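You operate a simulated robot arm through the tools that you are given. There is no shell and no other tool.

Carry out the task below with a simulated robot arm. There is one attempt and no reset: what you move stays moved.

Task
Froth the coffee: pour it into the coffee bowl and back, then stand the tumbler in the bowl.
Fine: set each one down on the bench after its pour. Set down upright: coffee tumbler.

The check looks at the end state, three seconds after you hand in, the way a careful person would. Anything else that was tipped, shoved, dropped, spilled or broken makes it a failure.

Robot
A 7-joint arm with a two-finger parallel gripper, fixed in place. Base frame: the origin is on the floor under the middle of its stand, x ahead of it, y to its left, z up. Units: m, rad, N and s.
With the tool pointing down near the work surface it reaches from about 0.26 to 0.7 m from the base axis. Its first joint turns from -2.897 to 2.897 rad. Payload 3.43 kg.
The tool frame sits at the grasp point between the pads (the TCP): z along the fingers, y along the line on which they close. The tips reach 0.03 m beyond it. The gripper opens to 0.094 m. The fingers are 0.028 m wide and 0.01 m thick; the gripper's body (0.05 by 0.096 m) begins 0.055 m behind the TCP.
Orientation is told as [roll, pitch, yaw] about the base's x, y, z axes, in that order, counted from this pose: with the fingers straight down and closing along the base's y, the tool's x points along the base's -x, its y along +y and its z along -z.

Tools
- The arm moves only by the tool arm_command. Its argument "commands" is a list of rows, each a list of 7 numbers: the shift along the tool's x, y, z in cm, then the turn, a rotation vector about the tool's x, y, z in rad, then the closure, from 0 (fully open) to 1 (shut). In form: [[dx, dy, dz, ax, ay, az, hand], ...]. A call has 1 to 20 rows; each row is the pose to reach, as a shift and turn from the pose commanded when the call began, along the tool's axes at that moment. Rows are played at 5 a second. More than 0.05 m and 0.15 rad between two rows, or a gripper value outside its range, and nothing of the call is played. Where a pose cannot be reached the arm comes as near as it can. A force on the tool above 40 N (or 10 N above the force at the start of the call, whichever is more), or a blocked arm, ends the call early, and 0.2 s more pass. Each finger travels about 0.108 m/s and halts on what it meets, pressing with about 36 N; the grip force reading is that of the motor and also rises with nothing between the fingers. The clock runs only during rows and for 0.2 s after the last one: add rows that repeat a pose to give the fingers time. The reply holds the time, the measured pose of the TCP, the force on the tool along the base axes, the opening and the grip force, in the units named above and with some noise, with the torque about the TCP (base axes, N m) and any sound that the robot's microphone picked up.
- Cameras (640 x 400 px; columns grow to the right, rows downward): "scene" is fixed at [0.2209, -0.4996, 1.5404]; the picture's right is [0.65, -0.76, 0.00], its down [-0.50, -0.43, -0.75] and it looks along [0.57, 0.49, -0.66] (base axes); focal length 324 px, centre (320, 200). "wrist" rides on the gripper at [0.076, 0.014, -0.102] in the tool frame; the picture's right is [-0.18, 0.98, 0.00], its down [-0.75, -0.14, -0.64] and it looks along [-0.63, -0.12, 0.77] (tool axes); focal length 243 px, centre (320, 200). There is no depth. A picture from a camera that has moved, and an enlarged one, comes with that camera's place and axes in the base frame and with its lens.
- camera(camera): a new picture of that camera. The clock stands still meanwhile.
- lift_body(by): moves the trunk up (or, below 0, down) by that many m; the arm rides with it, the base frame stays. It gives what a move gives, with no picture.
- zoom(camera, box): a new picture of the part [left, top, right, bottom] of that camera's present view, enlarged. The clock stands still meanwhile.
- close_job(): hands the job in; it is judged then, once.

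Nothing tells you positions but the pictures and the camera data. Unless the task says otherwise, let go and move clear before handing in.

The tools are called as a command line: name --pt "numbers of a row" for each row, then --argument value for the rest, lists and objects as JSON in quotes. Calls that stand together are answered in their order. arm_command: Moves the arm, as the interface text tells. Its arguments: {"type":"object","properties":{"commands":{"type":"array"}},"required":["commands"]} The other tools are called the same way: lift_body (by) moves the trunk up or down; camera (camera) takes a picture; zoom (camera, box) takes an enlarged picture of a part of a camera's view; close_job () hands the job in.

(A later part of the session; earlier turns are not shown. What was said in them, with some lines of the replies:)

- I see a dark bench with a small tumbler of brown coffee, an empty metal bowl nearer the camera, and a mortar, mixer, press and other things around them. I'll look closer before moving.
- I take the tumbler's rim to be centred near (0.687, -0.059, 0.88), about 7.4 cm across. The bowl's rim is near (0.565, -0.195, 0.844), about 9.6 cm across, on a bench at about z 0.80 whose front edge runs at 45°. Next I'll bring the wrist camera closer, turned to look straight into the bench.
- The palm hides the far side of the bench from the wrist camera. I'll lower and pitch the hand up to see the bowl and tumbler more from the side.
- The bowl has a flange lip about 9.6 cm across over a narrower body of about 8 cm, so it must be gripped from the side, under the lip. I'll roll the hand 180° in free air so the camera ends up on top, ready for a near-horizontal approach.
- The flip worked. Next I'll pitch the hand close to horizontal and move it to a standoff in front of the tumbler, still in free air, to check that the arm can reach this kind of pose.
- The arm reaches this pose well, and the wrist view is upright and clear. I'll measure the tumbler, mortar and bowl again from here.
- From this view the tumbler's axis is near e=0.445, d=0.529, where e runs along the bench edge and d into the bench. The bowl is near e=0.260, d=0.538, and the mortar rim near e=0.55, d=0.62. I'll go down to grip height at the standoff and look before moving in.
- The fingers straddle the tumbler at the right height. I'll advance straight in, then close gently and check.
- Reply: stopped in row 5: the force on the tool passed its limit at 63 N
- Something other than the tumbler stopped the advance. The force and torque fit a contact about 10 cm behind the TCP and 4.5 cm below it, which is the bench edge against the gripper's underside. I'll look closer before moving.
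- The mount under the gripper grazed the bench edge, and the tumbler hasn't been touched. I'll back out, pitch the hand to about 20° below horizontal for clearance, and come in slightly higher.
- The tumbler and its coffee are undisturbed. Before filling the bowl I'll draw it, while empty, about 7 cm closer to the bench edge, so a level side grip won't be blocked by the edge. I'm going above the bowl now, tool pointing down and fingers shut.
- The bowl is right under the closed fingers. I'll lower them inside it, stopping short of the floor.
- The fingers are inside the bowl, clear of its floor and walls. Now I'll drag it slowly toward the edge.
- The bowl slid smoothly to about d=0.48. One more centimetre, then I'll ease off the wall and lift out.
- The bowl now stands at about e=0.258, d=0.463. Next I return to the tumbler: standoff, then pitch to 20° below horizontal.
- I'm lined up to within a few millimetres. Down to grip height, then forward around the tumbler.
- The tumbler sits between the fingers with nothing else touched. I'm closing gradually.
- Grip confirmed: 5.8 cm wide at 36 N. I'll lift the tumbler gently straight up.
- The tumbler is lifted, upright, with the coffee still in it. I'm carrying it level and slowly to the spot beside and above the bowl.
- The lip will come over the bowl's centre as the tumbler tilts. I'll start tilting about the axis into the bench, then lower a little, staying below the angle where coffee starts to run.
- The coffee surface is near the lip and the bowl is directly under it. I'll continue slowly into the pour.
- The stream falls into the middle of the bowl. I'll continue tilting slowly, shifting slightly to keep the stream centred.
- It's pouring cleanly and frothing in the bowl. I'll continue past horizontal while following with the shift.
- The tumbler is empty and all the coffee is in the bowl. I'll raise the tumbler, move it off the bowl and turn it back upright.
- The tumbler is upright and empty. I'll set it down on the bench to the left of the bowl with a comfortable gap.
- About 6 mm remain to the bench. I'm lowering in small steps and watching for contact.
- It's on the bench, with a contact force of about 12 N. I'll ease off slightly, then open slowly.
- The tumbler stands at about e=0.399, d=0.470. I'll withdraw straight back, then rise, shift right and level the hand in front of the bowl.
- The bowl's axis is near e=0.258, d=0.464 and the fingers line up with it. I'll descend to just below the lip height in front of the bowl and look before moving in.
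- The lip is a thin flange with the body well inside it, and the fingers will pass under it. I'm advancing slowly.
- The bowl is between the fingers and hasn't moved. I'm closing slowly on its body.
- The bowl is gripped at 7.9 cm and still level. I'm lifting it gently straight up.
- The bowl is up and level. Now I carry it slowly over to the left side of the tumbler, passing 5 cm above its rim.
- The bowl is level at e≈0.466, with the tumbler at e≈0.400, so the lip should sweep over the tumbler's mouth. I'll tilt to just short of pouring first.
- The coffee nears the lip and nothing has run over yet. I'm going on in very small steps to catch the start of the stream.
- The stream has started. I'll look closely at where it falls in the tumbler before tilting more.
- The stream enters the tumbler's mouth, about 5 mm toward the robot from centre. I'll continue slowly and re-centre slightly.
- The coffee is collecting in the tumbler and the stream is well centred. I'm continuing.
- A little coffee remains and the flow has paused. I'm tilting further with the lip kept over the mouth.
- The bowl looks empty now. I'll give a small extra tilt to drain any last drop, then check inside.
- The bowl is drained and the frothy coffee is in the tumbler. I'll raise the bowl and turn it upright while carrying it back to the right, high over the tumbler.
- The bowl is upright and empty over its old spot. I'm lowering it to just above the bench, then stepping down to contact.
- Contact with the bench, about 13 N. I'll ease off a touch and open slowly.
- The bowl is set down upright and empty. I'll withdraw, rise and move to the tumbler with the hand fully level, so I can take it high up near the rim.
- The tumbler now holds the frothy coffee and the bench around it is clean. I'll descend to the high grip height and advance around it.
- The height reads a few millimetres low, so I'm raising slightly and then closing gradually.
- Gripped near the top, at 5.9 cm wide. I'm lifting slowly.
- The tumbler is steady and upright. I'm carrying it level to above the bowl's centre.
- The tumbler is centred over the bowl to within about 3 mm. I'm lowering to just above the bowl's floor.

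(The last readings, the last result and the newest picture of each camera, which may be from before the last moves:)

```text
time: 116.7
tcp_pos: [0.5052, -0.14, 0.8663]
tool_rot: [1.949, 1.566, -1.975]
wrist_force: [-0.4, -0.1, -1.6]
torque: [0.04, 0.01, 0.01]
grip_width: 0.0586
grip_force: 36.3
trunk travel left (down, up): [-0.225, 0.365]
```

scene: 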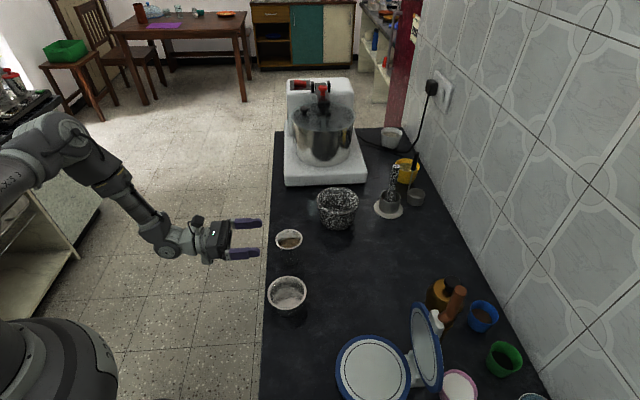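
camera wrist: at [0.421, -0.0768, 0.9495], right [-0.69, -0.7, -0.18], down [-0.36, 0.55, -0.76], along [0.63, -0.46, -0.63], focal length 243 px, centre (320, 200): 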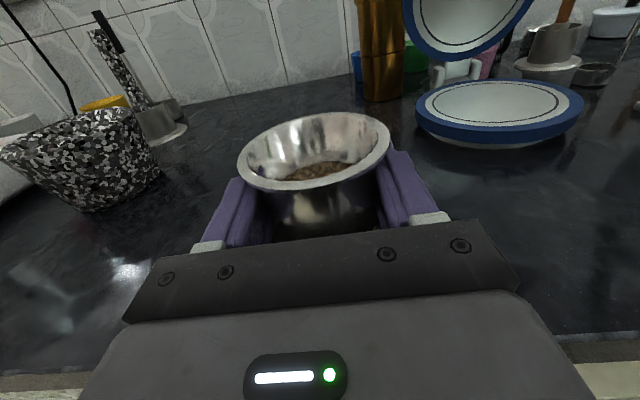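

arm_command --pt "-0.08 0 0 0 0 0 1" --pt "-0.16 0 0 0 0 0 1" --pt "-0.16 0 0 0 0 0 1"

```text
time: 117.5
tcp_pos: [0.5044, -0.1404, 0.8663]
tool_rot: [2.139, 1.565, -1.784]
wrist_force: [1.5, -0.6, 2.7]
torque: [-0.06, -0.08, 0.0]
grip_width: 0.0586
grip_force: 35.8
trunk travel left (down, up): [-0.225, 0.365]
```

The tumbler touches the bowl's floor. A quick look, then release.

zoom --camera "scene" --box '[230, 240, 326, 310]'

zoom --camera "wrist" --box '[180, 90, 460, 270]'

```text
5.71 times, centred on (278, 275) of scene
camera zoom: at [0.2209, -0.4996, 1.5404], right [0.65, -0.76, 0.0], down [-0.5, -0.43, -0.75], along [0.57, 0.49, -0.66], focal length 1853 px, centre (560, -229)
```

zoom: 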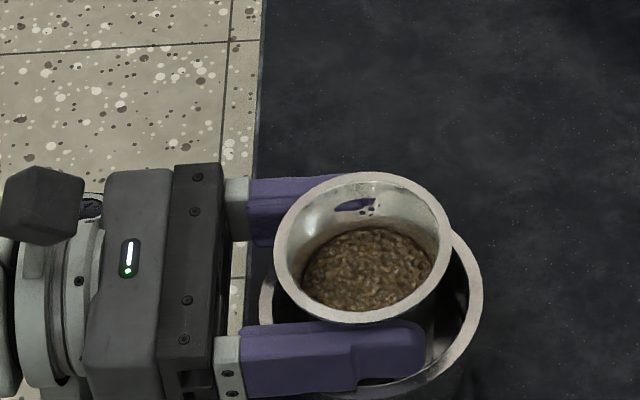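

```text
2.22 times, centred on (320, 180) of wrist
camera zoom: at [0.4209, -0.0775, 0.941], right [-0.69, -0.7, -0.18], down [-0.36, 0.55, -0.76], along [0.63, -0.46, -0.63], focal length 539 px, centre (320, 244)
```

zoom: 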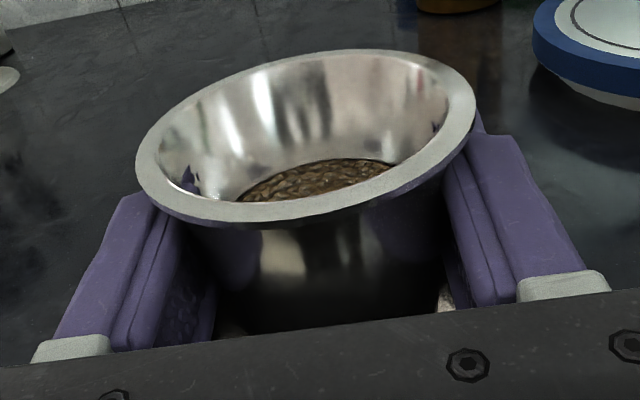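

arm_command --pt "-0.05 0 0 0 0 0 1" --pt "-0.05 0 0 0 0 0 1" --pt "-0.05 0 0 0 0 0 0.39" --pt "-0.05 0 0 0 0 0 0.36" --pt "-0.05 0 0 0 0 0 0.32" --pt "-0.05 0 0 0 0 0 0.27" --pt "-0.05 0 0 0 0 0 0.2" --pt "-0.05 0 0 0 0 0 0.1" --pt "-0.05 0 0 0 0 0 0" --pt "-0.05 0 0 0 0 0 0"

camera --camera "wrist"

zoom --camera "scene" --box '[230, 240, 326, 310]'

```text
time: 119.7
tcp_pos: [0.5033, -0.1395, 0.8642]
tool_rot: [1.891, 1.566, -2.035]
wrist_force: [-0.4, 0.2, 0.1]
torque: [-0.02, -0.04, 0.01]
grip_width: 0.0941
grip_force: 0.1
trunk travel left (down, up): [-0.225, 0.365]
```

```text
taken
camera wrist: at [0.4206, -0.0771, 0.94], right [-0.69, -0.7, -0.18], down [-0.36, 0.55, -0.76], along [0.63, -0.46, -0.63], focal length 243 px, centre (320, 200)
```

wrist: 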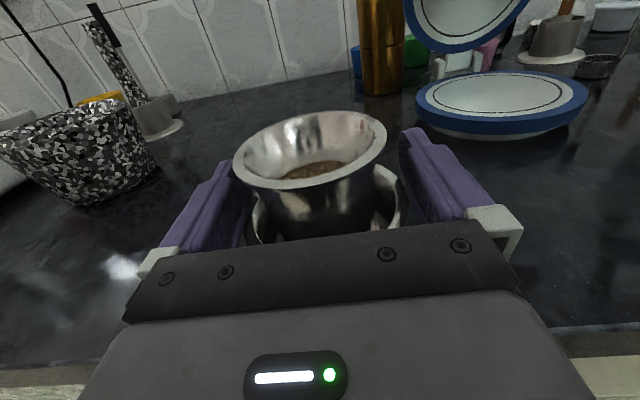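

```text
5.71 times, centred on (278, 275) of scene
camera zoom: at [0.2209, -0.4996, 1.5404], right [0.65, -0.76, 0.0], down [-0.5, -0.43, -0.75], along [0.57, 0.49, -0.66], focal length 1853 px, centre (560, -229)
```

zoom: 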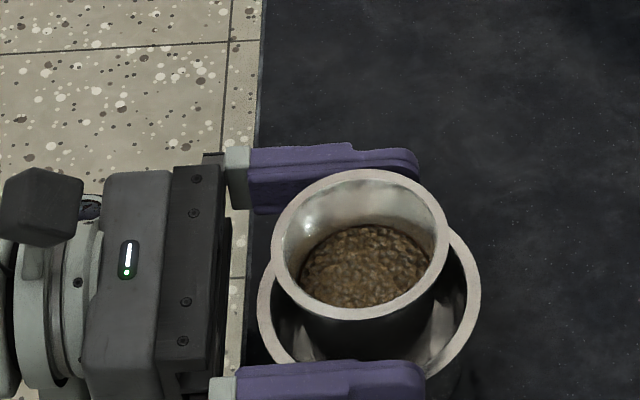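

Released: the tumbler stands in the bowl on its own. I'm withdrawing straight back, then up and clear.

arm_command --pt "0.2 0 0 0 0 0 0" --pt "0.2 0 -1.5 0 0 0 0" --pt "0.2 0 -3.5 0 0 0 0" --pt "0.2 0 -5.5 0 0 0 0" --pt "0.2 0 -7.5 0 0 0 0" --pt "0.2 0 -9.3 0 0 0 0" --pt "3.5 0 -9.5 0 0 0 0" --pt "7.5 0 -9.5 0 0 0 0" --pt "11.5 -2 -9.5 0 0 0 0" --pt "15 -5 -9.5 0 0 0 0" --pt "15 -5 -9.5 0 0 0 0"

camera --camera "scene"

zoom --camera "scene" --box '[230, 230, 358, 320]'

camera --camera "wrist"

```text
time: 122.1
tcp_pos: [0.4705, -0.0332, 1.0177]
tool_rot: [1.933, 1.565, -1.987]
wrist_force: [0.3, -0.6, 0.1]
torque: [-0.02, 0.04, -0.03]
grip_width: 0.0941
grip_force: 0.1
trunk travel left (down, up): [-0.225, 0.365]
```

```text
taken
```

scene: 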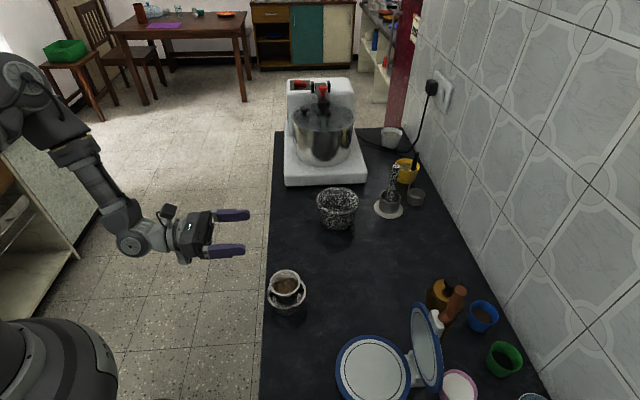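

```text
4.44 times, centred on (294, 275) of scene
camera zoom: at [0.2209, -0.4996, 1.5404], right [0.65, -0.76, 0.0], down [-0.5, -0.43, -0.75], along [0.57, 0.49, -0.66], focal length 1441 px, centre (436, -133)
```

zoom: 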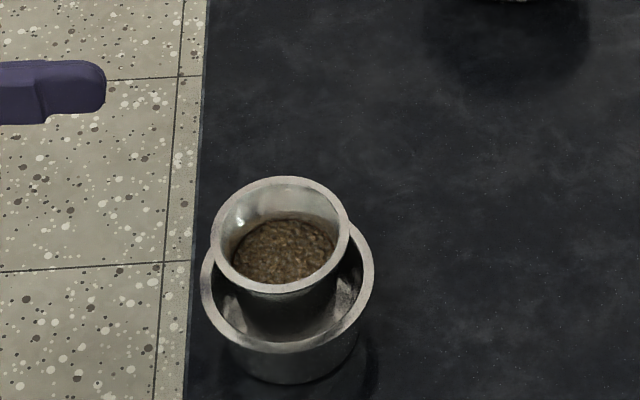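

```text
taken
camera wrist: at [0.3882, 0.0289, 1.093], right [-0.69, -0.7, -0.18], down [-0.36, 0.55, -0.76], along [0.63, -0.46, -0.63], focal length 243 px, centre (320, 200)
```

wrist: 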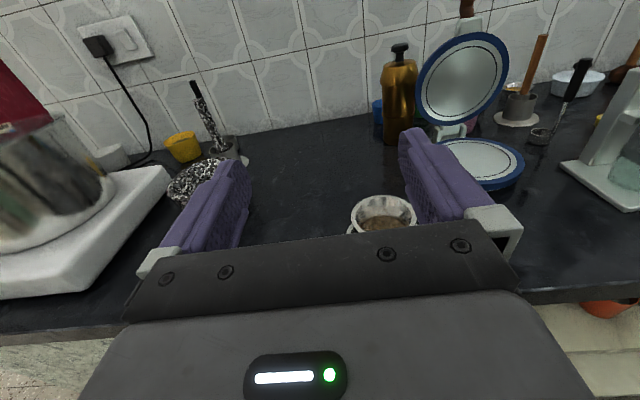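

The tumbler of frothed coffee stands upright in the bowl on the bench. The bench is clean, everything else is where it was, and the arm is clear. I'm handing in.

close_job

```text
The job is handed in.
```

The coffee has been poured from the tumbler into the bowl and back. The tumbler now stands upright in the bowl with the frothed coffee in it. I've handed the job in, but no verdict has come back yet.

- **Set-downs:** after each pour I set the tumbler, then the bowl, upright on the bench.
- **Spills:** I saw none on the bench in the final pictures. Both vessels looked empty after their pours.
- **Bowl position:** while it was empty I slid the bowl about 7 cm toward the bench edge so I could grip it from the side. Its base now sits about 2 cm from the edge.
- **Bumped bench:** on my first approach to the tumbler, the gripper hit the bench edge and the arm stopped at 63 N. Nothing moved, and I came in again at a steeper angle.

The mortar, mixer and other items were not touched. The arm let go and moved clear before hand-in.
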